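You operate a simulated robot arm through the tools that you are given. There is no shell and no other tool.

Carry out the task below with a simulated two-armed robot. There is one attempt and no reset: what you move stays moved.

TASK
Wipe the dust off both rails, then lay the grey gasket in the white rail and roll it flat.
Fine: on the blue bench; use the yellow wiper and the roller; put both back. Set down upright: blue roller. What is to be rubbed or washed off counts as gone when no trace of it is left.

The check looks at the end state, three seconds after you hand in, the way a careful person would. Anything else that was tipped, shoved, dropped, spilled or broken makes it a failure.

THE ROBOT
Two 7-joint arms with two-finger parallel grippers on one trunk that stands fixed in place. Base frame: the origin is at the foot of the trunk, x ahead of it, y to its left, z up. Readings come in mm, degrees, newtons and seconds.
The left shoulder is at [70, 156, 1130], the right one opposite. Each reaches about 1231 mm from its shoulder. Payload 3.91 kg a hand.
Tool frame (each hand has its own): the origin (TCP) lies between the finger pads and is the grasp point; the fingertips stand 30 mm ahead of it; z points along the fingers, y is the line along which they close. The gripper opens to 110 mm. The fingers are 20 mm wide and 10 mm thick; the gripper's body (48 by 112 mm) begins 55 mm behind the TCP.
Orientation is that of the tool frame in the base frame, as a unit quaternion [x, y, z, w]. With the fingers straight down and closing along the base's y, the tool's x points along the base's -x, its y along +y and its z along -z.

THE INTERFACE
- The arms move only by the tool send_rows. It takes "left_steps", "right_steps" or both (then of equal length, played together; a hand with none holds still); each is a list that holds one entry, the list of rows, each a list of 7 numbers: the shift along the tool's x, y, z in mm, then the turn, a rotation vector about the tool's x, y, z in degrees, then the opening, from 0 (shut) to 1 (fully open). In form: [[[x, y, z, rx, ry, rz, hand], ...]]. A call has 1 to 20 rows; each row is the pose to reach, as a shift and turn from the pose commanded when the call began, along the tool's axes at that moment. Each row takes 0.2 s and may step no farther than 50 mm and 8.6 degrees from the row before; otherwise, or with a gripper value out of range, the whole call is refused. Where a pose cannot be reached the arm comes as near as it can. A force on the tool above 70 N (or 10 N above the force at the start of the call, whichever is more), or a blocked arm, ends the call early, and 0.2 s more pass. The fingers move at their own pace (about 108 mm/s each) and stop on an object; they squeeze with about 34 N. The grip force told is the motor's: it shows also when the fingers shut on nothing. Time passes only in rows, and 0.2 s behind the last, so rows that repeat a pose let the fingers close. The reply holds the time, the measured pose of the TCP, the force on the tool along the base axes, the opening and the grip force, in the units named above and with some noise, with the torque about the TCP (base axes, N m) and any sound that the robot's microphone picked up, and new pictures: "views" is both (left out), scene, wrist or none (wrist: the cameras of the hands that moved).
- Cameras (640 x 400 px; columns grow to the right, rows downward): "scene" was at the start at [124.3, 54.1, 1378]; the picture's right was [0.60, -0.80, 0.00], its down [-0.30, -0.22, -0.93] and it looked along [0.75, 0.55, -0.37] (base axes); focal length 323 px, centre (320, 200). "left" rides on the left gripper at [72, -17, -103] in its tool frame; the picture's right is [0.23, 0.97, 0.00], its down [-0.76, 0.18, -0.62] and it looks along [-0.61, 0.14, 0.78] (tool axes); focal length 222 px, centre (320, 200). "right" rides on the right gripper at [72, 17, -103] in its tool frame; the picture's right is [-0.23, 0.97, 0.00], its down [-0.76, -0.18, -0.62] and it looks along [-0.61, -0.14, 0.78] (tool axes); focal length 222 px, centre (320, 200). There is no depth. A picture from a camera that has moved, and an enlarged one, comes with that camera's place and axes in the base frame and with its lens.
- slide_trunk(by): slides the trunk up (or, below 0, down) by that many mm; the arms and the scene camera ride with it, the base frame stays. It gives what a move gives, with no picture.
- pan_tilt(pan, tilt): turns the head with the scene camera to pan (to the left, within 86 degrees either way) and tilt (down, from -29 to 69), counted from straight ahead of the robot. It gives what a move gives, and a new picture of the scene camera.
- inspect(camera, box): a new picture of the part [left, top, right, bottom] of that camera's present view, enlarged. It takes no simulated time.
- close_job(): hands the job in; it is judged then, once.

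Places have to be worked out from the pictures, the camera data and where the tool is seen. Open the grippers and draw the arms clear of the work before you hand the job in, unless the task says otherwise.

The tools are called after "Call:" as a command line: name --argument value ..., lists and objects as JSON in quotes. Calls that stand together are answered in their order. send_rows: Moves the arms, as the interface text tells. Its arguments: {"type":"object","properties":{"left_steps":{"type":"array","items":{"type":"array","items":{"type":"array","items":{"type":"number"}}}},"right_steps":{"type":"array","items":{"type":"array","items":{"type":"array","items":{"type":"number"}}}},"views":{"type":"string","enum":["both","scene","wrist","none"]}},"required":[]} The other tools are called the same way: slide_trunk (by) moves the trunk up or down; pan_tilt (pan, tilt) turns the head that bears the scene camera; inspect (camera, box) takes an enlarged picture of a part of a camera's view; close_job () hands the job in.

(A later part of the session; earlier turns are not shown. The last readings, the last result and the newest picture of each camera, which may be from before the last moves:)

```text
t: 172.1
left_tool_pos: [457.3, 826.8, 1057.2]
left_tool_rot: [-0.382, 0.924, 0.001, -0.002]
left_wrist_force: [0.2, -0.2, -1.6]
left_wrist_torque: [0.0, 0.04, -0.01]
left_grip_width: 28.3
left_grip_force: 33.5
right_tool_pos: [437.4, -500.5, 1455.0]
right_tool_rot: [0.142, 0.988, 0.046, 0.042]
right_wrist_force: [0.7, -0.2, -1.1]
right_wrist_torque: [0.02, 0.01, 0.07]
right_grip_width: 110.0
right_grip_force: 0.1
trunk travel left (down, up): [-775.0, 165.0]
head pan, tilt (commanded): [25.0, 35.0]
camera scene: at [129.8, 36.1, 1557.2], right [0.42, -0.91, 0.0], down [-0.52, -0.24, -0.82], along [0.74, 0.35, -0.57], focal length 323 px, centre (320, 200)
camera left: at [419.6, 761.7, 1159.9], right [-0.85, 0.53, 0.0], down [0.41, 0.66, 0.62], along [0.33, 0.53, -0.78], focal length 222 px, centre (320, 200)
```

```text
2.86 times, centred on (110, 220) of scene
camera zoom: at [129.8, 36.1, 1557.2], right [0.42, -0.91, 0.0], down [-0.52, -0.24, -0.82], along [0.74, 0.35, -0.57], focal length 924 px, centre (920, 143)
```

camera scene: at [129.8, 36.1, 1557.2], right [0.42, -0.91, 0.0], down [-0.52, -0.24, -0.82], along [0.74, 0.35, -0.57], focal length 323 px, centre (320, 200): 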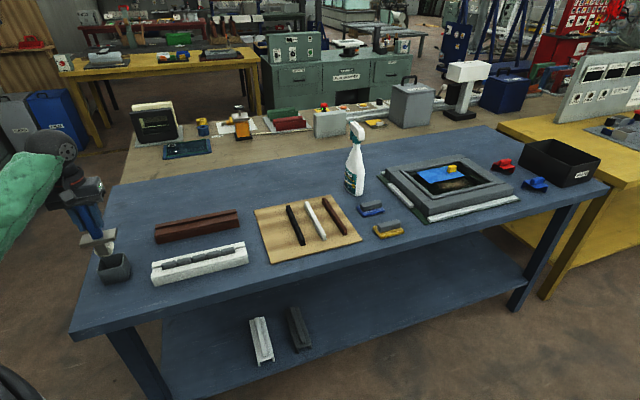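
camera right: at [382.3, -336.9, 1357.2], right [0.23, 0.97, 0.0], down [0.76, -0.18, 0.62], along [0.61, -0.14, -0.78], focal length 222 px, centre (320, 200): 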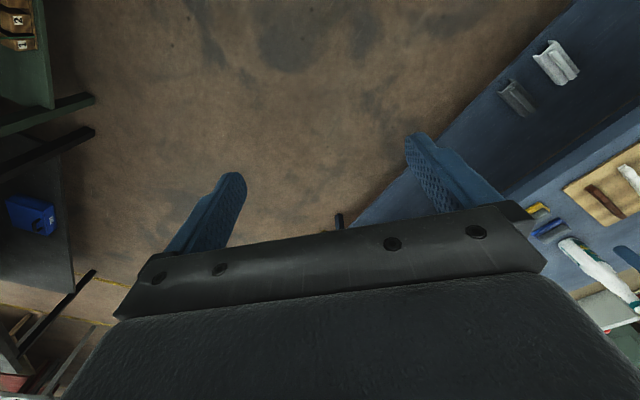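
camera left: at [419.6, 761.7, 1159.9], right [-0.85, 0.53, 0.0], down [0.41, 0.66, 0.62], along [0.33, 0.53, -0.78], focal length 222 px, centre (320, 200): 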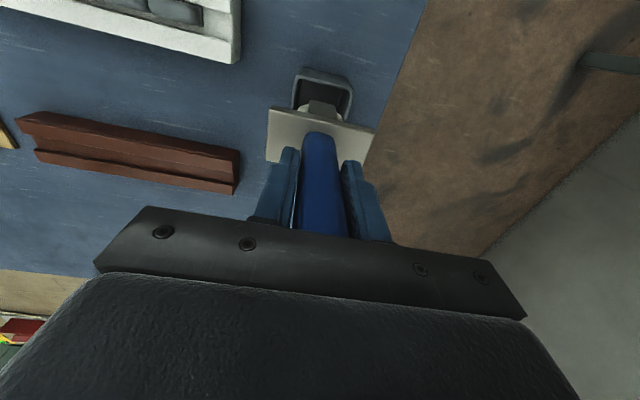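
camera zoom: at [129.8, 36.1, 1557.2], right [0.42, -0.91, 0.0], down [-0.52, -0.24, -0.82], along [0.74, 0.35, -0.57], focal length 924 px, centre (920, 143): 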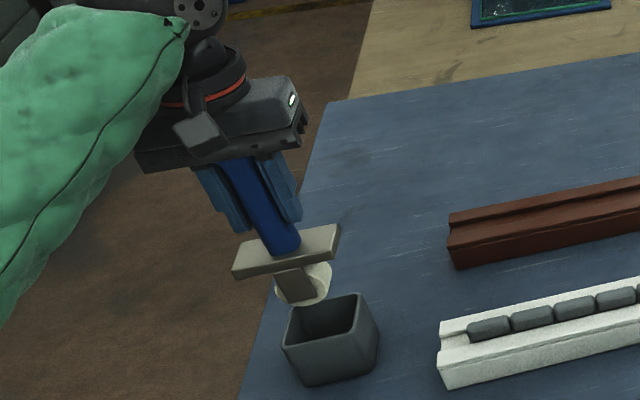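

The stand is empty and the roller's wheel is visible below the plate. I zoom in to see its axis direction.

Call:
inspect --camera "scene" --box '[75, 220, 135, 265]'

Call:
inspect --camera "left" --box '[250, 50, 400, 180]'

```text
8.89 times, centred on (105, 242) of scene
camera zoom: at [129.8, 36.1, 1557.2], right [0.42, -0.91, 0.0], down [-0.52, -0.24, -0.82], along [0.74, 0.35, -0.57], focal length 2874 px, centre (2231, -178)
```

zoom: 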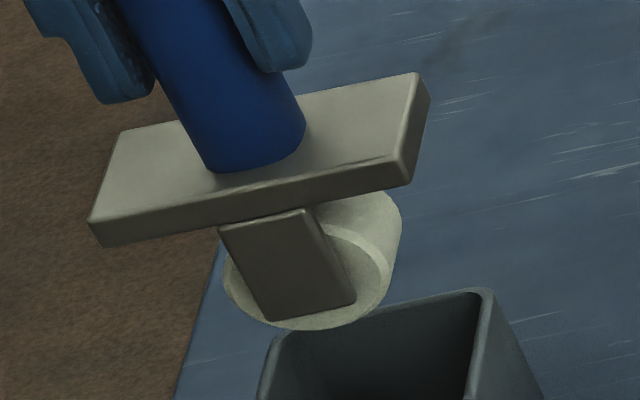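

```text
3.08 times, centred on (325, 115) of left
camera zoom: at [419.6, 761.7, 1159.9], right [-0.85, 0.53, 0.0], down [0.41, 0.66, 0.62], along [0.33, 0.53, -0.78], focal length 684 px, centre (305, 462)
```

zoom: 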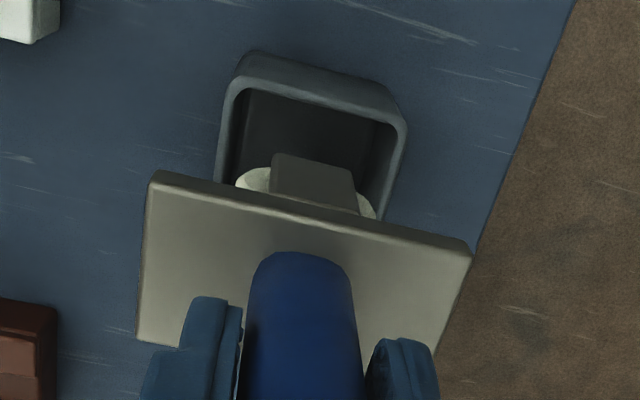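

The wheel's axis is along n, so it rolls along the rail in this very orientation. I carry it over to above the left end of the gasket.

Call:
send_rows --left_steps '[[[0, 0, -15, 0, 0, 0, 0], [12, -34, -15, 0, 0, 0, 0], [24, -68, -15, 0, 0, 0, 0], [37, -102, -15, 0, 0, 0, 0], [49, -136, -15, 0, 0, 0, 0], [49, -136, -15, 0, 0, 0, 0]]]' --views "both"

Call:
inspect --camera "left" --box '[160, 20, 420, 190]'

Call:
inspect --camera "scene" --box '[110, 160, 260, 290]'

```text
t: 173.5
left_tool_pos: [518.8, 696.3, 1071.1]
left_tool_rot: [-0.383, 0.924, 0.001, 0.0]
left_wrist_force: [-0.9, -0.2, -2.2]
left_wrist_torque: [-0.03, 0.01, 0.0]
left_grip_width: 27.9
left_grip_force: 34.2
right_tool_pos: [435.4, -499.8, 1456.7]
right_tool_rot: [0.141, 0.988, 0.044, 0.042]
right_wrist_force: [0.2, 0.5, 0.4]
right_wrist_torque: [-0.01, 0.0, -0.03]
right_grip_width: 110.0
right_grip_force: 0.1
trunk travel left (down, up): [-775.0, 165.0]
head pan, tilt (commanded): [25.0, 35.0]
camera scene: at [128.7, 36.5, 1557.3], right [0.42, -0.91, 0.0], down [-0.52, -0.24, -0.82], along [0.74, 0.35, -0.57], focal length 323 px, centre (320, 200)
camera left: at [479.9, 632.2, 1174.2], right [-0.85, 0.53, 0.0], down [0.41, 0.66, 0.62], along [0.33, 0.53, -0.78], focal length 222 px, centre (320, 200)
```

scene: 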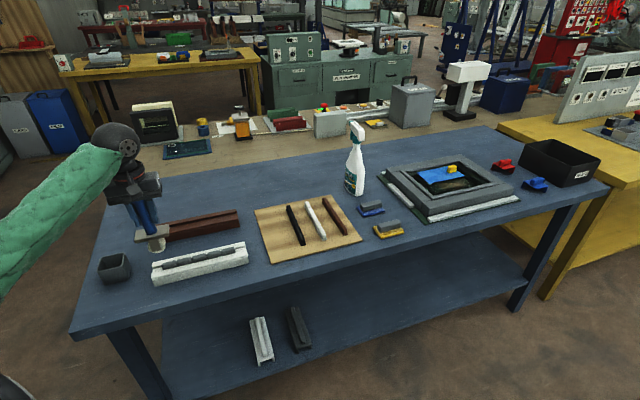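
left: 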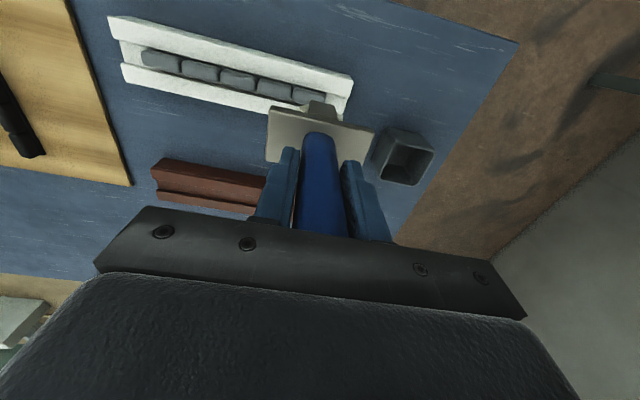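

```text
2.35 times, centred on (290, 105) of left
camera zoom: at [479.9, 632.2, 1174.2], right [-0.85, 0.53, 0.0], down [0.41, 0.66, 0.62], along [0.33, 0.53, -0.78], focal length 523 px, centre (391, 424)
```

zoom: 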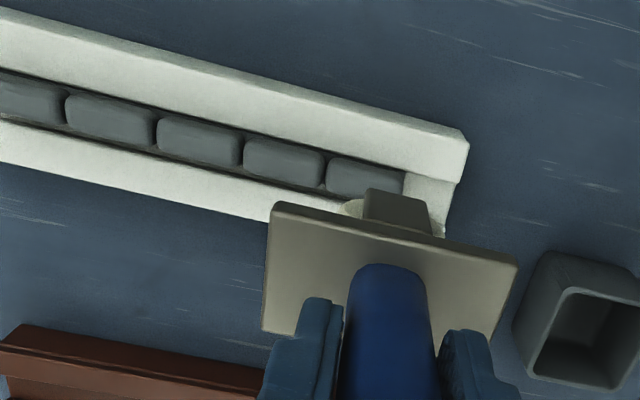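

```text
3.08 times, centred on (185, 225) of scene
camera zoom: at [128.7, 36.5, 1557.3], right [0.42, -0.91, 0.0], down [-0.52, -0.24, -0.82], along [0.74, 0.35, -0.57], focal length 995 px, centre (735, 123)
```

zoom: 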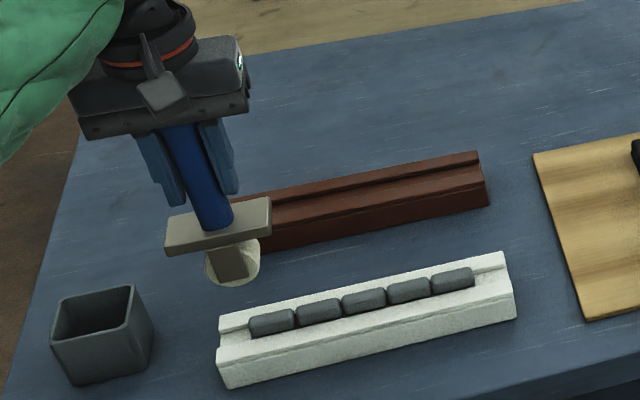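

The wheel is above the gasket's left end (e≈-125, n≈859). I descend, then approach in small steps to feel the contact.

Call:
send_rows --left_steps '[[[0, 0, 15, 0, 0, 0, 0], [0, 0, 30, 0, 0, 0, 0], [0, 0, 44, 0, 0, 0, 0], [0, 0, 44, 0, 0, 0, 0]]]' --views "none"

Call:
inspect --camera "scene" --box '[120, 190, 220, 290]'

Call:
send_rows --left_steps '[[[0, 0, 2, 0, 0, 0, 0], [0, 0, 4, 0, 0, 0, 0], [0, 0, 4, 0, 0, 0, 0]]]' --views "none"

```text
t: 174.5
left_tool_pos: [519.9, 694.8, 1026.2]
left_tool_rot: [-0.383, 0.924, 0.001, -0.001]
left_wrist_force: [-0.3, -0.5, -1.3]
left_wrist_torque: [0.01, 0.0, 0.0]
left_grip_width: 27.8
left_grip_force: 33.9
right_tool_pos: [437.0, -500.8, 1455.4]
right_tool_rot: [0.142, 0.988, 0.045, 0.043]
right_wrist_force: [-0.3, 0.3, 0.2]
right_wrist_torque: [0.01, 0.01, 0.0]
right_grip_width: 109.9
right_grip_force: 0.0
trunk travel left (down, up): [-775.0, 165.0]
head pan, tilt (commanded): [25.0, 35.0]
```

```text
4.00 times, centred on (170, 240) of scene
camera zoom: at [129.2, 35.9, 1557.2], right [0.42, -0.91, 0.0], down [-0.52, -0.24, -0.82], along [0.74, 0.35, -0.57], focal length 1293 px, centre (920, 40)
```

zoom: 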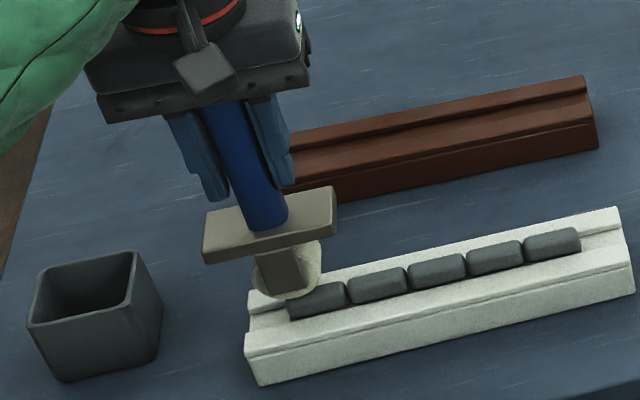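

```text
t: 175.3
left_tool_pos: [519.7, 695.2, 1022.5]
left_tool_rot: [-0.383, 0.924, 0.002, -0.001]
left_wrist_force: [2.0, -0.9, -1.6]
left_wrist_torque: [0.0, 0.0, 0.0]
left_grip_width: 28.1
left_grip_force: 33.9
right_tool_pos: [435.6, -500.5, 1455.6]
right_tool_rot: [0.142, 0.988, 0.045, 0.041]
right_wrist_force: [0.5, 0.4, 0.7]
right_wrist_torque: [0.02, 0.01, -0.04]
right_grip_width: 110.0
right_grip_force: 0.1
trunk travel left (down, up): [-775.0, 165.0]
head pan, tilt (commanded): [25.0, 35.0]
```

No contact yet; I continue in 3 mm steps.

Call:
send_rows --left_steps '[[[0, 0, 1.5, 0, 0, 0, 0], [0, 0, 3, 0, 0, 0, 0], [0, 0, 3, 0, 0, 0, 0]]]' --views "none"

Call:
send_rows --left_steps '[[[0, 0, 1.5, 0, 0, 0, 0], [0, 0, 3, 0, 0, 0, 0], [0, 0, 3, 0, 0, 0, 0]]]' --views "none"

Call:
inspect --camera "scene" --box '[130, 220, 210, 290]'

```text
t: 176.1
left_tool_pos: [520.5, 694.9, 1022.6]
left_tool_rot: [-0.384, 0.923, 0.002, 0.0]
left_wrist_force: [0.3, 0.0, 9.2]
left_wrist_torque: [-0.03, 0.02, 0.03]
left_grip_width: 27.2
left_grip_force: 33.6
right_tool_pos: [436.0, -500.3, 1455.0]
right_tool_rot: [0.142, 0.988, 0.045, 0.042]
right_wrist_force: [0.5, 0.8, -0.5]
right_wrist_torque: [0.0, 0.0, 0.01]
right_grip_width: 110.0
right_grip_force: 0.0
trunk travel left (down, up): [-775.0, 165.0]
head pan, tilt (commanded): [25.0, 35.0]
```

```text
t: 176.9
left_tool_pos: [519.2, 692.8, 1021.1]
left_tool_rot: [-0.383, 0.924, 0.002, 0.003]
left_wrist_force: [2.3, 2.0, 36.2]
left_wrist_torque: [0.27, -0.25, 0.0]
left_grip_width: 27.0
left_grip_force: 34.4
right_tool_pos: [435.1, -504.5, 1454.8]
right_tool_rot: [0.141, 0.988, 0.046, 0.043]
right_wrist_force: [-0.3, 0.1, -1.1]
right_wrist_torque: [-0.02, -0.04, 0.0]
right_grip_width: 110.1
right_grip_force: 0.0
trunk travel left (down, up): [-775.0, 165.0]
head pan, tilt (commanded): [25.0, 35.0]
```

```text
5.71 times, centred on (170, 255) of scene
camera zoom: at [127.3, 33.0, 1557.8], right [0.42, -0.91, 0.0], down [-0.52, -0.24, -0.82], along [0.74, 0.35, -0.57], focal length 1847 px, centre (1177, -114)
```

zoom: 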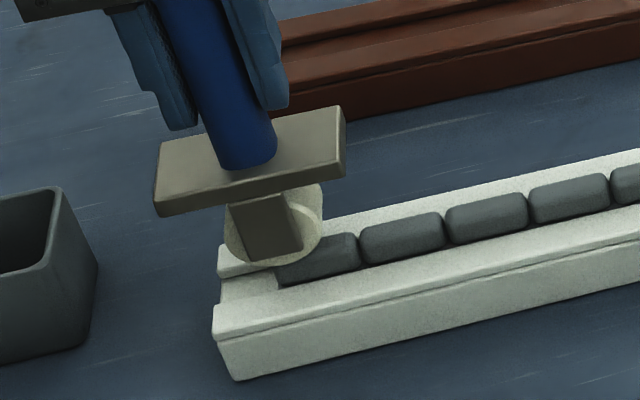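

The wheel presses on the first segment with 36 N. I roll slowly to the right for the first half and look.

Call:
send_rows --left_steps '[[[0, -8, 0, 0, 0, 0, 0], [0, -18, 0, 0, 0, 0, 0], [0, -28, 0, 0, 0, 0, 0], [0, -38, 0, 0, 0, 0, 0], [0, -48, 0, 0, 0, 0, 0], [0, -58, 0, 0, 0, 0, 0], [0, -68, 0, 0, 0, 0, 0], [0, -78, 0, 0, 0, 0, 0]]]' --views "both"

Call:
inspect --camera "scene" --box '[140, 200, 260, 290]'

```text
t: 178.7
left_tool_pos: [572.4, 637.4, 1019.9]
left_tool_rot: [-0.384, 0.923, 0.002, 0.001]
left_wrist_force: [1.2, -0.7, 47.8]
left_wrist_torque: [0.08, -0.07, 0.03]
left_grip_width: 27.1
left_grip_force: 34.4
right_tool_pos: [434.4, -503.6, 1453.8]
right_tool_rot: [0.141, 0.988, 0.047, 0.043]
right_wrist_force: [-0.6, -0.2, 0.4]
right_wrist_torque: [0.02, 0.01, -0.01]
right_grip_width: 110.2
right_grip_force: 0.0
trunk travel left (down, up): [-775.0, 165.0]
head pan, tilt (commanded): [25.0, 35.0]
camera scene: at [126.5, 32.0, 1557.7], right [0.42, -0.91, 0.0], down [-0.52, -0.24, -0.82], along [0.74, 0.35, -0.57], focal length 323 px, centre (320, 200)
camera left: at [534.6, 573.5, 1123.1], right [-0.85, 0.53, 0.0], down [0.41, 0.66, 0.63], along [0.33, 0.53, -0.78], focal length 222 px, centre (320, 200)
```

scene: 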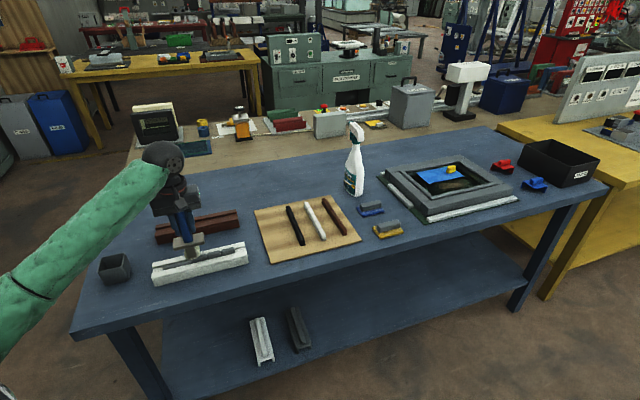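
left: 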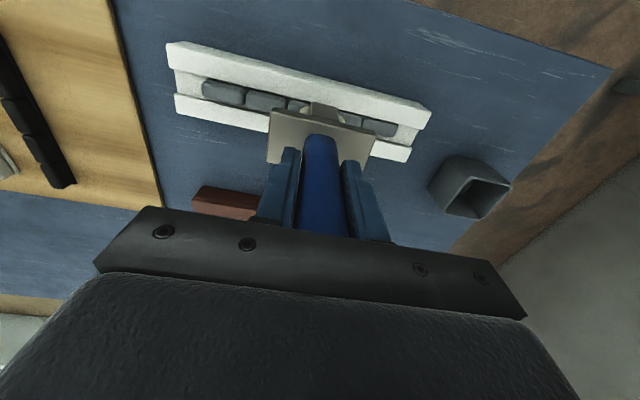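

```text
4.44 times, centred on (200, 245) of scene
camera zoom: at [126.5, 32.0, 1557.7], right [0.42, -0.91, 0.0], down [-0.52, -0.24, -0.82], along [0.74, 0.35, -0.57], focal length 1437 px, centre (853, 0)
```

zoom: 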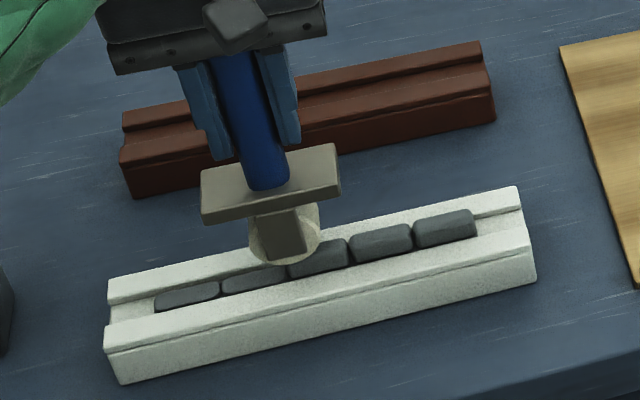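

Rolling works: the first two segments are pressed down. I continue to the right end.

Call:
send_rows --left_steps '[[[0, -10, 0, 0, 0, 0, 0], [0, -20, 0, 0, 0, 0, 0], [0, -30, 0, 0, 0, 0, 0], [0, -40, 0, 0, 0, 0, 0], [0, -50, 0, 0, 0, 0, 0], [0, -60, 0, 0, 0, 0, 0], [0, -70, 0, 0, 0, 0, 0], [0, -80, 0, 0, 0, 0, 0], [0, -90, 0, 0, 0, 0, 0], [0, -100, 0, 0, 0, 0, 0], [0, -110, 0, 0, 0, 0, 0]]]' --views "both"

Call:
inspect --camera "scene" --box '[140, 200, 260, 290]'

```text
t: 181.1
left_tool_pos: [652.5, 560.7, 1014.1]
left_tool_rot: [-0.383, 0.924, 0.002, -0.003]
left_wrist_force: [0.4, 0.3, -1.4]
left_wrist_torque: [-0.02, -0.04, 0.02]
left_grip_width: 27.0
left_grip_force: 34.2
right_tool_pos: [436.6, -501.1, 1454.9]
right_tool_rot: [0.142, 0.988, 0.045, 0.042]
right_wrist_force: [0.1, 0.0, 0.0]
right_wrist_torque: [-0.03, 0.0, -0.02]
right_grip_width: 110.0
right_grip_force: 0.1
trunk travel left (down, up): [-775.0, 165.0]
head pan, tilt (commanded): [25.0, 35.0]
camera scene: at [129.7, 35.7, 1556.6], right [0.42, -0.91, 0.0], down [-0.52, -0.24, -0.82], along [0.74, 0.35, -0.57], focal length 323 px, centre (320, 200)
camera left: at [614.2, 496.6, 1118.0], right [-0.85, 0.53, 0.01], down [0.42, 0.66, 0.62], along [0.32, 0.53, -0.78], focal length 222 px, centre (320, 200)
```

scene: 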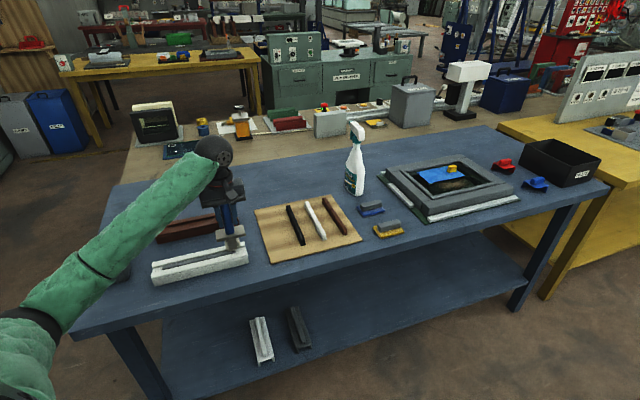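
left: 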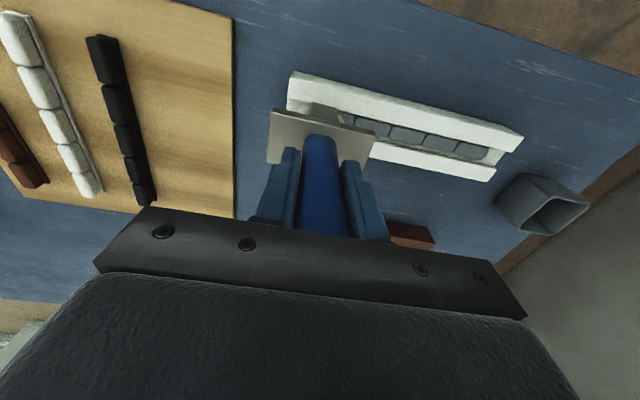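

```text
4.44 times, centred on (200, 245) of scene
camera zoom: at [129.7, 35.7, 1556.6], right [0.42, -0.91, 0.0], down [-0.52, -0.24, -0.82], along [0.74, 0.35, -0.57], focal length 1437 px, centre (853, 0)
```

zoom: 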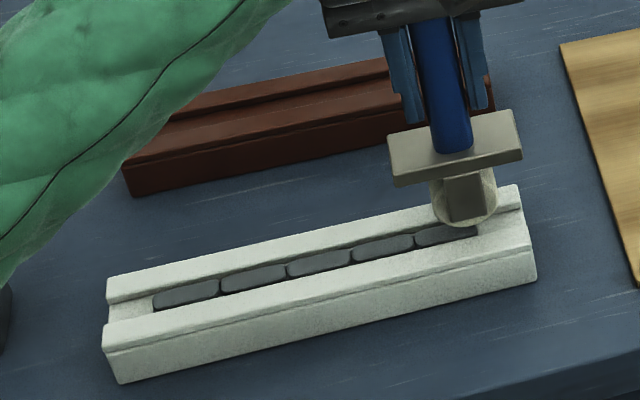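

All five segments appear pressed down. For a second pass I step back a little onto the last segment and lower until firm contact.

Call:
send_rows --left_steps '[[[0, 6, 0, 0, 0, 0, 0], [0, 12, 0, 0, 0, 0, 0], [0, 12, 2, 0, 0, 0, 0], [0, 12, 3, 0, 0, 0, 0], [0, 12, 3, 0, 0, 0, 0]]]' --views "none"

Call:
send_rows --left_steps '[[[0, 0, 1.5, 0, 0, 0, 0], [0, 0, 3, 0, 0, 0, 0], [0, 0, 3, 0, 0, 0, 0]]]' --views "none"

Call:
inspect --camera "scene" --box '[150, 220, 250, 290]'

```text
t: 182.3
left_tool_pos: [645.4, 571.3, 1015.4]
left_tool_rot: [-0.384, 0.924, 0.001, 0.0]
left_wrist_force: [0.2, 0.1, -1.2]
left_wrist_torque: [-0.02, 0.0, 0.04]
left_grip_width: 26.9
left_grip_force: 34.3
right_tool_pos: [436.2, -501.4, 1455.2]
right_tool_rot: [0.142, 0.988, 0.045, 0.042]
right_wrist_force: [0.3, -0.5, -0.1]
right_wrist_torque: [0.03, 0.0, 0.03]
right_grip_width: 110.0
right_grip_force: 0.0
trunk travel left (down, up): [-775.0, 165.0]
head pan, tilt (commanded): [25.0, 35.0]
```

```text
t: 183.1
left_tool_pos: [644.7, 569.5, 1009.7]
left_tool_rot: [-0.384, 0.923, 0.003, -0.001]
left_wrist_force: [-0.3, 0.8, -0.4]
left_wrist_torque: [-0.01, 0.01, -0.02]
left_grip_width: 27.0
left_grip_force: 34.1
right_tool_pos: [436.9, -501.5, 1454.9]
right_tool_rot: [0.142, 0.988, 0.045, 0.042]
right_wrist_force: [0.5, 0.1, -1.1]
right_wrist_torque: [0.01, 0.0, 0.01]
right_grip_width: 109.9
right_grip_force: 0.0
trunk travel left (down, up): [-775.0, 165.0]
head pan, tilt (commanded): [25.0, 35.0]
```

```text
5.71 times, centred on (200, 255) of scene
camera zoom: at [129.6, 35.9, 1557.2], right [0.42, -0.91, 0.0], down [-0.52, -0.24, -0.82], along [0.74, 0.35, -0.57], focal length 1847 px, centre (1006, -114)
```

zoom: 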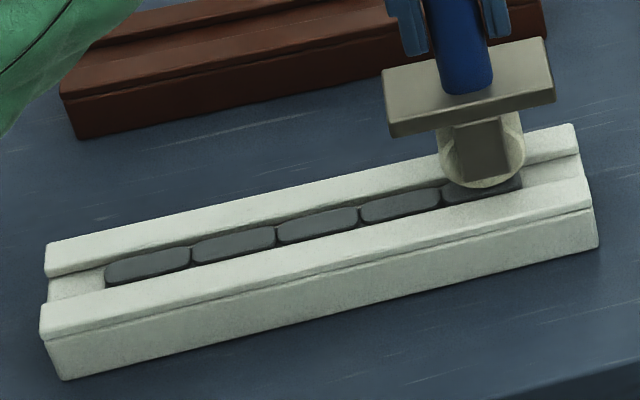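

The segments look flush. I lower further to touch and make a firm second pass back to the left.

Call:
send_rows --left_steps '[[[0, 0, 1, 0, 0, 0, 0], [0, 0, 2, 0, 0, 0, 0], [0, 0, 2, 0, 0, 0, 0]]]' --views "none"

Call:
send_rows --left_steps '[[[0, 0, 1, 0, 0, 0, 0], [0, 0, 2, 0, 0, 0, 0], [0, 0, 2, 0, 0, 0, 0]]]' --views "none"

Call:
send_rows --left_steps '[[[0, 0, 1, 0, 0, 0, 0], [0, 0, 2, 0, 0, 0, 0], [0, 0, 2, 0, 0, 0, 0]]]' --views "none"

```text
t: 183.9
left_tool_pos: [644.3, 570.2, 1009.3]
left_tool_rot: [-0.383, 0.924, 0.001, -0.001]
left_wrist_force: [-0.7, 0.3, -1.8]
left_wrist_torque: [0.0, 0.02, -0.01]
left_grip_width: 27.3
left_grip_force: 34.2
right_tool_pos: [436.6, -501.7, 1453.6]
right_tool_rot: [0.141, 0.988, 0.045, 0.041]
right_wrist_force: [-0.2, -0.4, 0.0]
right_wrist_torque: [0.01, -0.04, 0.0]
right_grip_width: 110.0
right_grip_force: 0.1
trunk travel left (down, up): [-775.0, 165.0]
head pan, tilt (commanded): [25.0, 35.0]
```

```text
t: 184.7
left_tool_pos: [643.6, 570.3, 1007.1]
left_tool_rot: [-0.383, 0.924, 0.002, 0.0]
left_wrist_force: [1.8, 0.5, 12.5]
left_wrist_torque: [0.06, -0.1, 0.0]
left_grip_width: 27.2
left_grip_force: 33.6
right_tool_pos: [436.0, -502.2, 1455.1]
right_tool_rot: [0.142, 0.988, 0.046, 0.042]
right_wrist_force: [0.9, 0.2, 0.0]
right_wrist_torque: [0.01, -0.02, 0.0]
right_grip_width: 109.9
right_grip_force: 0.0
trunk travel left (down, up): [-775.0, 165.0]
head pan, tilt (commanded): [25.0, 35.0]
```

```text
t: 185.5
left_tool_pos: [642.4, 570.2, 1007.2]
left_tool_rot: [-0.383, 0.924, 0.002, 0.001]
left_wrist_force: [3.9, 4.8, 38.3]
left_wrist_torque: [0.37, -0.4, -0.01]
left_grip_width: 26.8
left_grip_force: 33.9
right_tool_pos: [433.2, -503.6, 1455.1]
right_tool_rot: [0.142, 0.988, 0.046, 0.042]
right_wrist_force: [0.0, -0.2, 0.1]
right_wrist_torque: [0.02, 0.0, 0.0]
right_grip_width: 109.8
right_grip_force: 0.2
trunk travel left (down, up): [-775.0, 165.0]
head pan, tilt (commanded): [25.0, 35.0]
```

Firm contact at 38 N. I roll the full length back to the left.

Call:
send_rows --left_steps '[[[0, 10, 0, 0, 0, 0, 0], [0, 20, 0, 0, 0, 0, 0], [0, 30, 0, 0, 0, 0, 0], [0, 40, 0, 0, 0, 0, 0], [0, 50, 0, 0, 0, 0, 0], [0, 60, 0, 0, 0, 0, 0], [0, 70, 0, 0, 0, 0, 0], [0, 80, 0, 0, 0, 0, 0], [0, 90, 0, 0, 0, 0, 0], [0, 100, 0, 0, 0, 0, 0], [0, 110, 0, 0, 0, 0, 0], [0, 120, 0, 0, 0, 0, 0], [0, 130, 0, 0, 0, 0, 0], [0, 140, 0, 0, 0, 0, 0], [0, 150, 0, 0, 0, 0, 0], [0, 160, 0, 0, 0, 0, 0], [0, 170, 0, 0, 0, 0, 0], [0, 178, 0, 0, 0, 0, 0]]]' --views "both"

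Call:
inspect --camera "scene" --box '[140, 220, 260, 290]'

```text
t: 189.3
left_tool_pos: [516.7, 695.2, 1007.3]
left_tool_rot: [-0.382, 0.924, 0.002, 0.0]
left_wrist_force: [-1.5, -2.2, 36.7]
left_wrist_torque: [-0.23, 0.25, -0.02]
left_grip_width: 26.7
left_grip_force: 34.1
right_tool_pos: [434.1, -504.3, 1454.5]
right_tool_rot: [0.142, 0.988, 0.047, 0.043]
right_wrist_force: [0.4, 0.2, 0.6]
right_wrist_torque: [0.0, 0.0, 0.04]
right_grip_width: 110.0
right_grip_force: 0.1
trunk travel left (down, up): [-775.0, 165.0]
head pan, tilt (commanded): [25.0, 35.0]
camera scene: at [126.7, 32.7, 1557.4], right [0.42, -0.91, 0.0], down [-0.52, -0.24, -0.82], along [0.74, 0.35, -0.57], focal length 323 px, centre (320, 200)
camera left: at [477.7, 630.9, 1110.1], right [-0.85, 0.53, 0.0], down [0.41, 0.66, 0.62], along [0.33, 0.53, -0.78], focal length 222 px, centre (320, 200)
```

scene: 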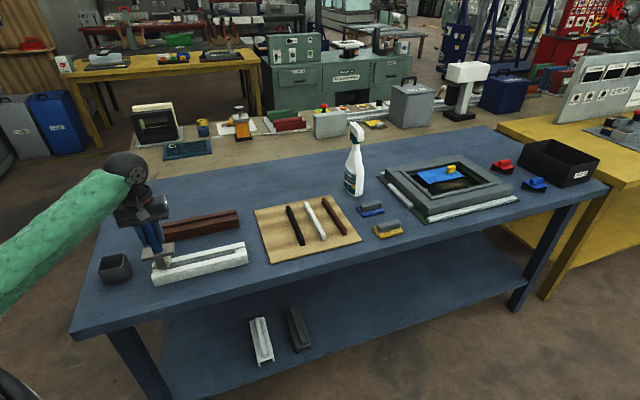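
left: 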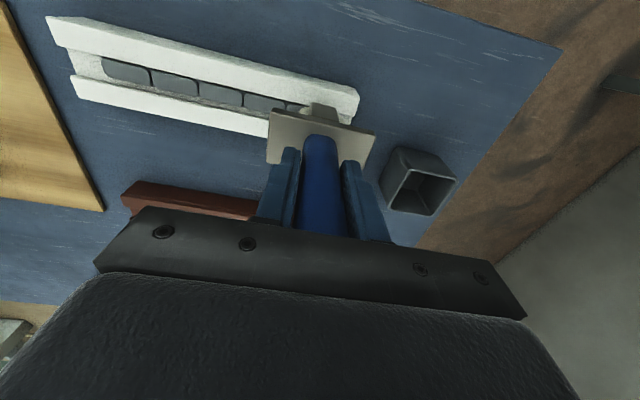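

```text
5.33 times, centred on (200, 255) of scene
camera zoom: at [126.7, 32.7, 1557.4], right [0.42, -0.91, 0.0], down [-0.52, -0.24, -0.82], along [0.74, 0.35, -0.57], focal length 1724 px, centre (960, -93)
```

zoom: 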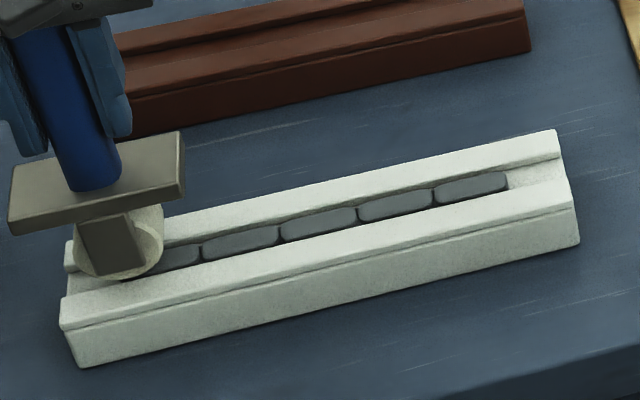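

I lift the roller off and inspect the gasket closely.

Call:
send_rows --left_steps '[[[0, 0, -8, 0, 0, 0, 0], [0, 0, -25, 0, 0, 0, 0], [0, 0, -50, 0, 0, 0, 0], [0, 0, -70, 0, 0, 0, 0], [0, 0, -70, 0, 0, 0, 0]]]' --views "both"

Call:
inspect --camera "scene" --box '[140, 230, 200, 285]'

Call:
inspect --camera "scene" --box '[195, 225, 255, 275]'

Call:
inspect --camera "left" --box '[90, 0, 370, 150]'

```text
t: 190.5
left_tool_pos: [517.9, 696.8, 1075.9]
left_tool_rot: [-0.384, 0.923, 0.002, -0.001]
left_wrist_force: [-0.8, 0.5, -2.0]
left_wrist_torque: [0.03, -0.02, 0.0]
left_grip_width: 27.3
left_grip_force: 33.8
right_tool_pos: [436.5, -501.1, 1454.9]
right_tool_rot: [0.141, 0.988, 0.044, 0.042]
right_wrist_force: [1.1, -0.7, -0.4]
right_wrist_torque: [0.01, -0.02, 0.02]
right_grip_width: 109.8
right_grip_force: 0.0
trunk travel left (down, up): [-775.0, 165.0]
head pan, tilt (commanded): [25.0, 35.0]
camera scene: at [129.1, 35.5, 1557.2], right [0.42, -0.91, 0.0], down [-0.52, -0.24, -0.82], along [0.74, 0.35, -0.57], focal length 323 px, centre (320, 200)
camera left: at [479.2, 631.9, 1178.7], right [-0.85, 0.53, 0.0], down [0.41, 0.66, 0.62], along [0.33, 0.53, -0.78], focal length 222 px, centre (320, 200)
```

scene: 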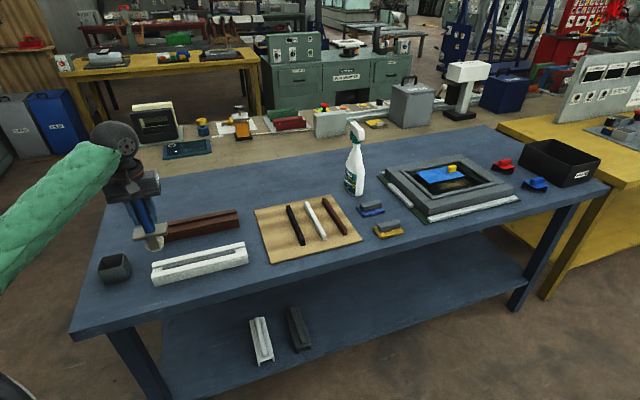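
left: 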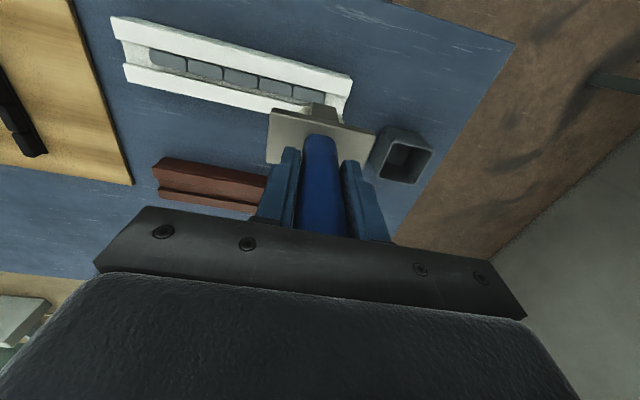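

```text
7.27 times, centred on (170, 258) of scene
camera zoom: at [129.1, 35.5, 1557.2], right [0.42, -0.91, 0.0], down [-0.52, -0.24, -0.82], along [0.74, 0.35, -0.57], focal length 2351 px, centre (1411, -218)
```

zoom: 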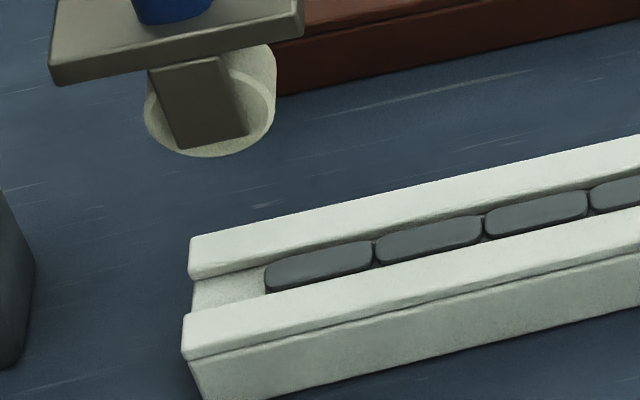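

```text
8.00 times, centred on (225, 250) of scene
camera zoom: at [129.1, 35.5, 1557.2], right [0.42, -0.91, 0.0], down [-0.52, -0.24, -0.82], along [0.74, 0.35, -0.57], focal length 2586 px, centre (1080, -200)
```

zoom: 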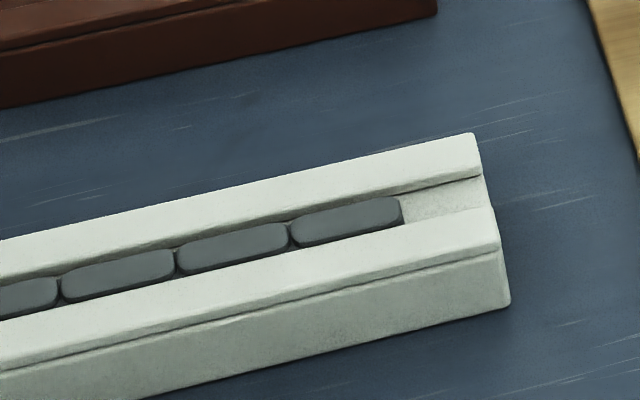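

```text
2.29 times, centred on (230, 75) of left
camera zoom: at [479.2, 631.9, 1178.7], right [-0.85, 0.53, 0.0], down [0.41, 0.66, 0.62], along [0.33, 0.53, -0.78], focal length 508 px, centre (526, 486)
```

zoom: 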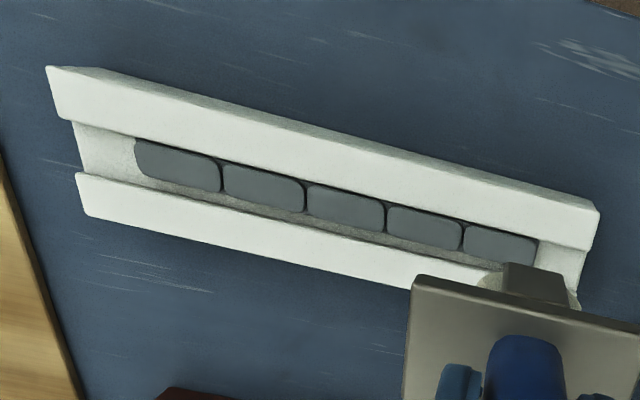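

The gasket is flat and flush along its whole length. Now I carry the roller back to exactly above its stand.

Call:
send_rows --left_steps '[[[-12, 33.5, -5, 0, 0, 0, 0], [-24.5, 67, -5, 0, 0, 0, 0], [-37, 100.5, -5, 0, 0, 0, 0], [-49, 134, -5, 0, 0, 0, 0], [-49, 134, -5, 0, 0, 0, 0]]]' --views "both"

Call:
inspect --camera "left" --box '[250, 50, 400, 180]'

Call:
inspect --camera "scene" --box '[60, 200, 160, 290]'

```text
t: 191.7
left_tool_pos: [457.2, 826.2, 1081.1]
left_tool_rot: [-0.383, 0.924, 0.002, -0.002]
left_wrist_force: [0.3, -0.2, -1.3]
left_wrist_torque: [0.0, 0.02, -0.01]
left_grip_width: 27.0
left_grip_force: 34.2
right_tool_pos: [437.2, -501.3, 1453.5]
right_tool_rot: [0.142, 0.988, 0.045, 0.042]
right_wrist_force: [0.4, 0.3, 0.4]
right_wrist_torque: [-0.01, 0.0, 0.01]
right_grip_width: 110.0
right_grip_force: 0.2
trunk travel left (down, up): [-775.0, 165.0]
head pan, tilt (commanded): [25.0, 35.0]
camera scene: at [130.1, 35.4, 1557.2], right [0.42, -0.91, 0.0], down [-0.52, -0.24, -0.82], along [0.74, 0.35, -0.57], focal length 323 px, centre (320, 200)
camera left: at [418.0, 761.6, 1182.9], right [-0.85, 0.53, 0.0], down [0.41, 0.66, 0.62], along [0.33, 0.53, -0.78], focal length 222 px, centre (320, 200)
```

scene: 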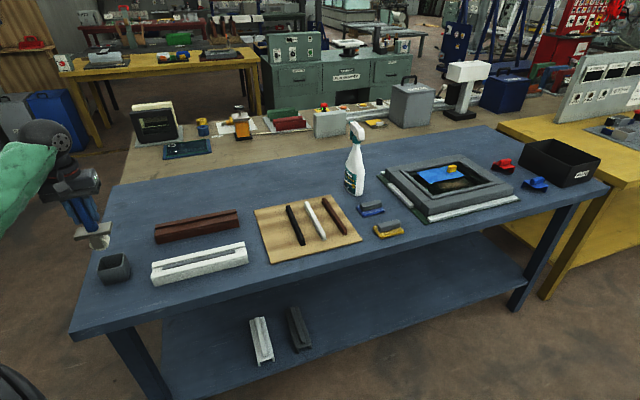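
left: 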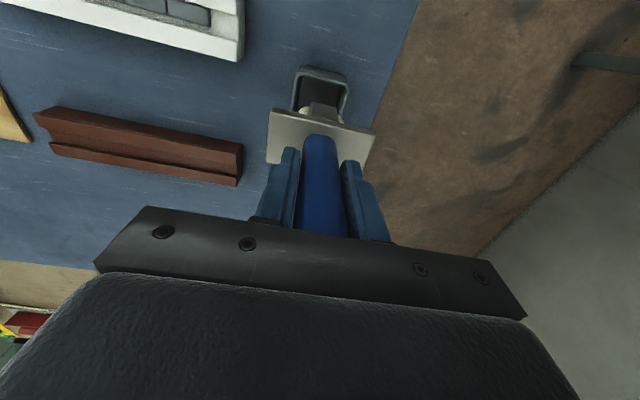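

```text
3.08 times, centred on (325, 115) of left
camera zoom: at [418.0, 761.6, 1182.9], right [-0.85, 0.53, 0.0], down [0.41, 0.66, 0.62], along [0.33, 0.53, -0.78], focal length 684 px, centre (305, 462)
```

zoom: 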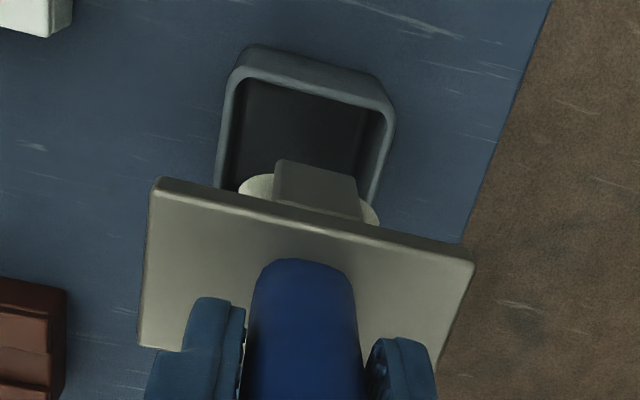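

```text
4.44 times, centred on (110, 245) of scene
camera zoom: at [130.1, 35.4, 1557.2], right [0.42, -0.91, 0.0], down [-0.52, -0.24, -0.82], along [0.74, 0.35, -0.57], focal length 1437 px, centre (1253, 0)
```

zoom: 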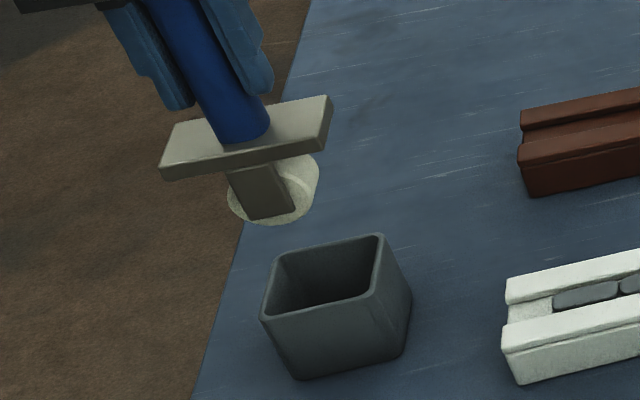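

Before lowering I compare the roller's attitude with how it was when I lifted it.

Call:
inspect --camera "scene" --box '[75, 210, 135, 255]'

```text
8.89 times, centred on (105, 232) of scene
camera zoom: at [130.1, 35.4, 1557.2], right [0.42, -0.91, 0.0], down [-0.52, -0.24, -0.82], along [0.74, 0.35, -0.57], focal length 2874 px, centre (2231, -89)
```

zoom: 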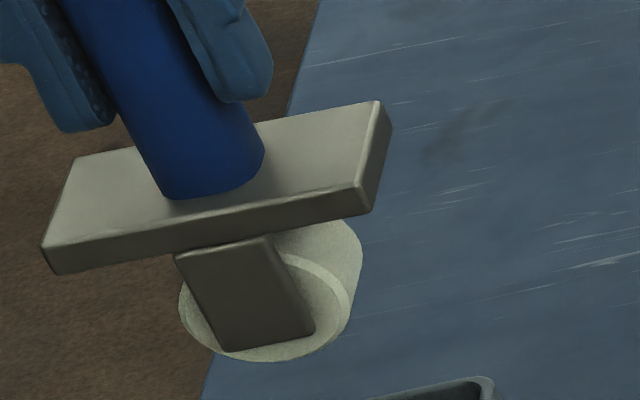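

The attitude is unchanged (it slid about 3 mm up in the grip). I lower it into the stand, slowing near the end.

Call:
send_rows --left_steps '[[[0, 0, 15, 0, 0, 0, 0], [0, 0, 30, 0, 0, 0, 0], [0, 0, 40, 0, 0, 0, 0], [0, 0, 50, 0, 0, 0, 0], [0, 0, 50, 0, 0, 0, 0]]]' --views "wrist"

Call:
inspect --camera "left" --box '[250, 50, 400, 180]'

Call:
inspect --camera "scene" --box '[70, 220, 150, 290]'

```text
t: 192.9
left_tool_pos: [457.1, 826.5, 1030.1]
left_tool_rot: [-0.384, 0.923, 0.002, -0.001]
left_wrist_force: [-0.2, 0.0, -1.8]
left_wrist_torque: [-0.01, 0.0, 0.02]
left_grip_width: 27.0
left_grip_force: 34.0
right_tool_pos: [435.7, -500.9, 1455.1]
right_tool_rot: [0.142, 0.988, 0.045, 0.042]
right_wrist_force: [0.8, 0.7, 0.0]
right_wrist_torque: [-0.02, 0.04, 0.04]
right_grip_width: 110.0
right_grip_force: 0.1
trunk travel left (down, up): [-775.0, 165.0]
head pan, tilt (commanded): [25.0, 35.0]
camera left: at [419.3, 761.7, 1133.7], right [-0.85, 0.53, 0.0], down [0.41, 0.66, 0.62], along [0.33, 0.53, -0.78], focal length 222 px, centre (320, 200)
```

left: 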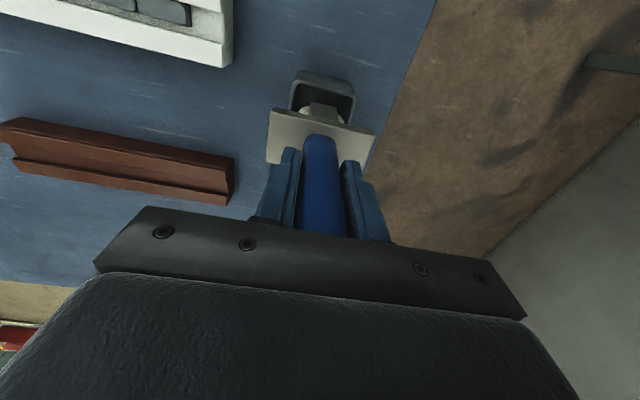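

```text
3.08 times, centred on (325, 115) of left
camera zoom: at [419.3, 761.7, 1133.7], right [-0.85, 0.53, 0.0], down [0.41, 0.66, 0.62], along [0.33, 0.53, -0.78], focal length 684 px, centre (305, 462)
```

zoom: 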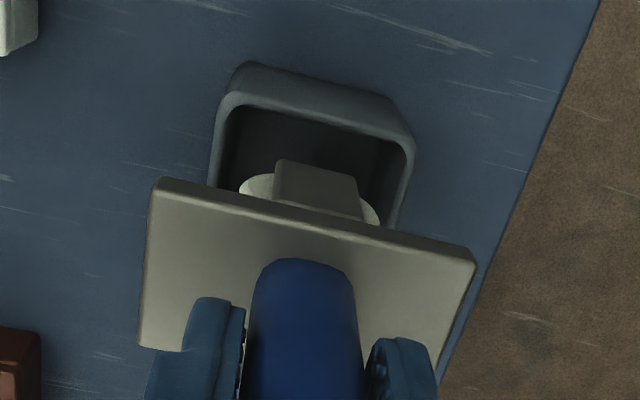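

```text
5.71 times, centred on (110, 255) of scene
camera zoom: at [129.2, 35.7, 1557.2], right [0.42, -0.91, 0.0], down [-0.52, -0.24, -0.82], along [0.74, 0.35, -0.57], focal length 1847 px, centre (1520, -114)
```

zoom: 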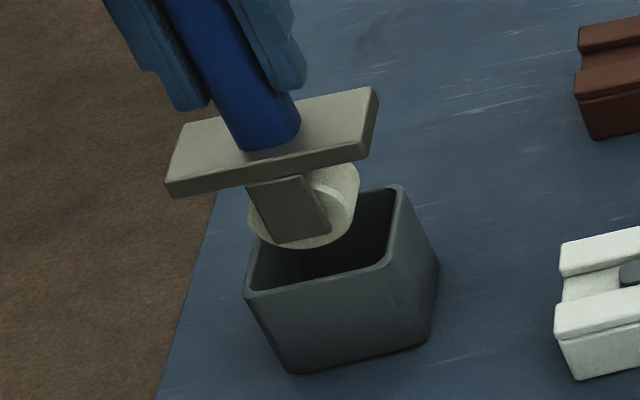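

The wheel lines up with the stand's opening. I continue lowering.

Call:
send_rows --left_steps '[[[0, 0, 8, 0, 0, 0, 0], [0, 0, 16, 0, 0, 0, 0], [0, 0, 24, 0, 0, 0, 0], [0, 0, 32, 0, 0, 0, 0], [0, 0, 40, 0, 0, 0, 0], [0, 0, 46, 0, 0, 0, 0], [0, 0, 46, 0, 0, 0, 0]]]' --views "none"

Call:
inspect --camera "scene" --box '[70, 220, 150, 290]'

```text
t: 194.5
left_tool_pos: [459.7, 826.4, 984.8]
left_tool_rot: [-0.383, 0.924, 0.002, -0.001]
left_wrist_force: [-0.2, 0.3, -1.5]
left_wrist_torque: [0.0, -0.02, -0.03]
left_grip_width: 27.3
left_grip_force: 33.8
right_tool_pos: [436.0, -501.5, 1455.4]
right_tool_rot: [0.141, 0.988, 0.044, 0.042]
right_wrist_force: [0.3, 0.6, -0.3]
right_wrist_torque: [0.0, 0.02, 0.01]
right_grip_width: 109.9
right_grip_force: 0.0
trunk travel left (down, up): [-775.0, 165.0]
head pan, tilt (commanded): [25.0, 35.0]
```

```text
5.71 times, centred on (110, 255) of scene
camera zoom: at [129.3, 35.9, 1557.2], right [0.42, -0.91, 0.0], down [-0.52, -0.24, -0.82], along [0.74, 0.35, -0.57], focal length 1847 px, centre (1520, -114)
```

zoom: 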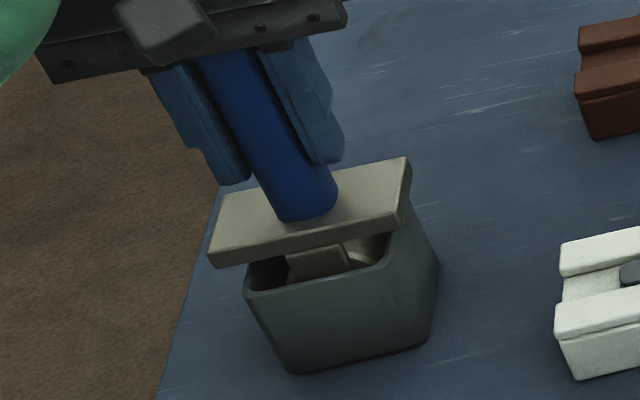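

Nearly down. I lower the last millimetres in small steps until the stand takes its weight.

Call:
send_rows --left_steps '[[[0, 0, 2, 0, 0, 0, 0], [0, 0, 4, 0, 0, 0, 0], [0, 0, 6, 0, 0, 0, 0], [0, 0, 6, 0, 0, 0, 0]]]' --views "none"

Call:
send_rows --left_steps '[[[0, 0, 1.5, 0, 0, 0, 0], [0, 0, 3, 0, 0, 0, 0], [0, 0, 3, 0, 0, 0, 0]]]' --views "none"

Call:
send_rows --left_steps '[[[0, 0, 1, 0, 0, 0, 0], [0, 0, 2, 0, 0, 0, 0], [0, 0, 2, 0, 0, 0, 0]]]' --views "none"

```text
t: 195.5
left_tool_pos: [458.3, 827.4, 978.2]
left_tool_rot: [-0.384, 0.924, 0.001, -0.001]
left_wrist_force: [0.0, -0.4, -1.7]
left_wrist_torque: [0.01, 0.0, 0.01]
left_grip_width: 27.2
left_grip_force: 34.6
right_tool_pos: [436.1, -500.6, 1455.8]
right_tool_rot: [0.142, 0.988, 0.045, 0.042]
right_wrist_force: [-0.6, 0.3, -0.8]
right_wrist_torque: [-0.01, 0.02, 0.0]
right_grip_width: 110.0
right_grip_force: 0.1
trunk travel left (down, up): [-775.0, 165.0]
head pan, tilt (commanded): [25.0, 35.0]
```

```text
t: 196.3
left_tool_pos: [457.6, 825.4, 975.6]
left_tool_rot: [-0.384, 0.924, 0.002, -0.002]
left_wrist_force: [0.2, 0.4, -2.0]
left_wrist_torque: [0.01, -0.02, 0.02]
left_grip_width: 27.1
left_grip_force: 33.6
right_tool_pos: [436.3, -501.5, 1455.4]
right_tool_rot: [0.142, 0.988, 0.046, 0.042]
right_wrist_force: [0.2, -0.3, 0.5]
right_wrist_torque: [0.01, 0.02, -0.01]
right_grip_width: 110.1
right_grip_force: 0.1
trunk travel left (down, up): [-775.0, 165.0]
head pan, tilt (commanded): [25.0, 35.0]
```

```text
t: 197.1
left_tool_pos: [458.8, 826.5, 974.4]
left_tool_rot: [-0.384, 0.923, 0.002, 0.0]
left_wrist_force: [1.8, 3.1, 6.6]
left_wrist_torque: [-0.06, -0.11, 0.04]
left_grip_width: 27.3
left_grip_force: 34.5
right_tool_pos: [435.9, -501.3, 1456.1]
right_tool_rot: [0.14, 0.988, 0.046, 0.042]
right_wrist_force: [0.4, 0.0, -0.7]
right_wrist_torque: [0.03, -0.01, -0.01]
right_grip_width: 110.2
right_grip_force: 0.1
trunk travel left (down, up): [-775.0, 165.0]
head pan, tilt (commanded): [25.0, 35.0]
```

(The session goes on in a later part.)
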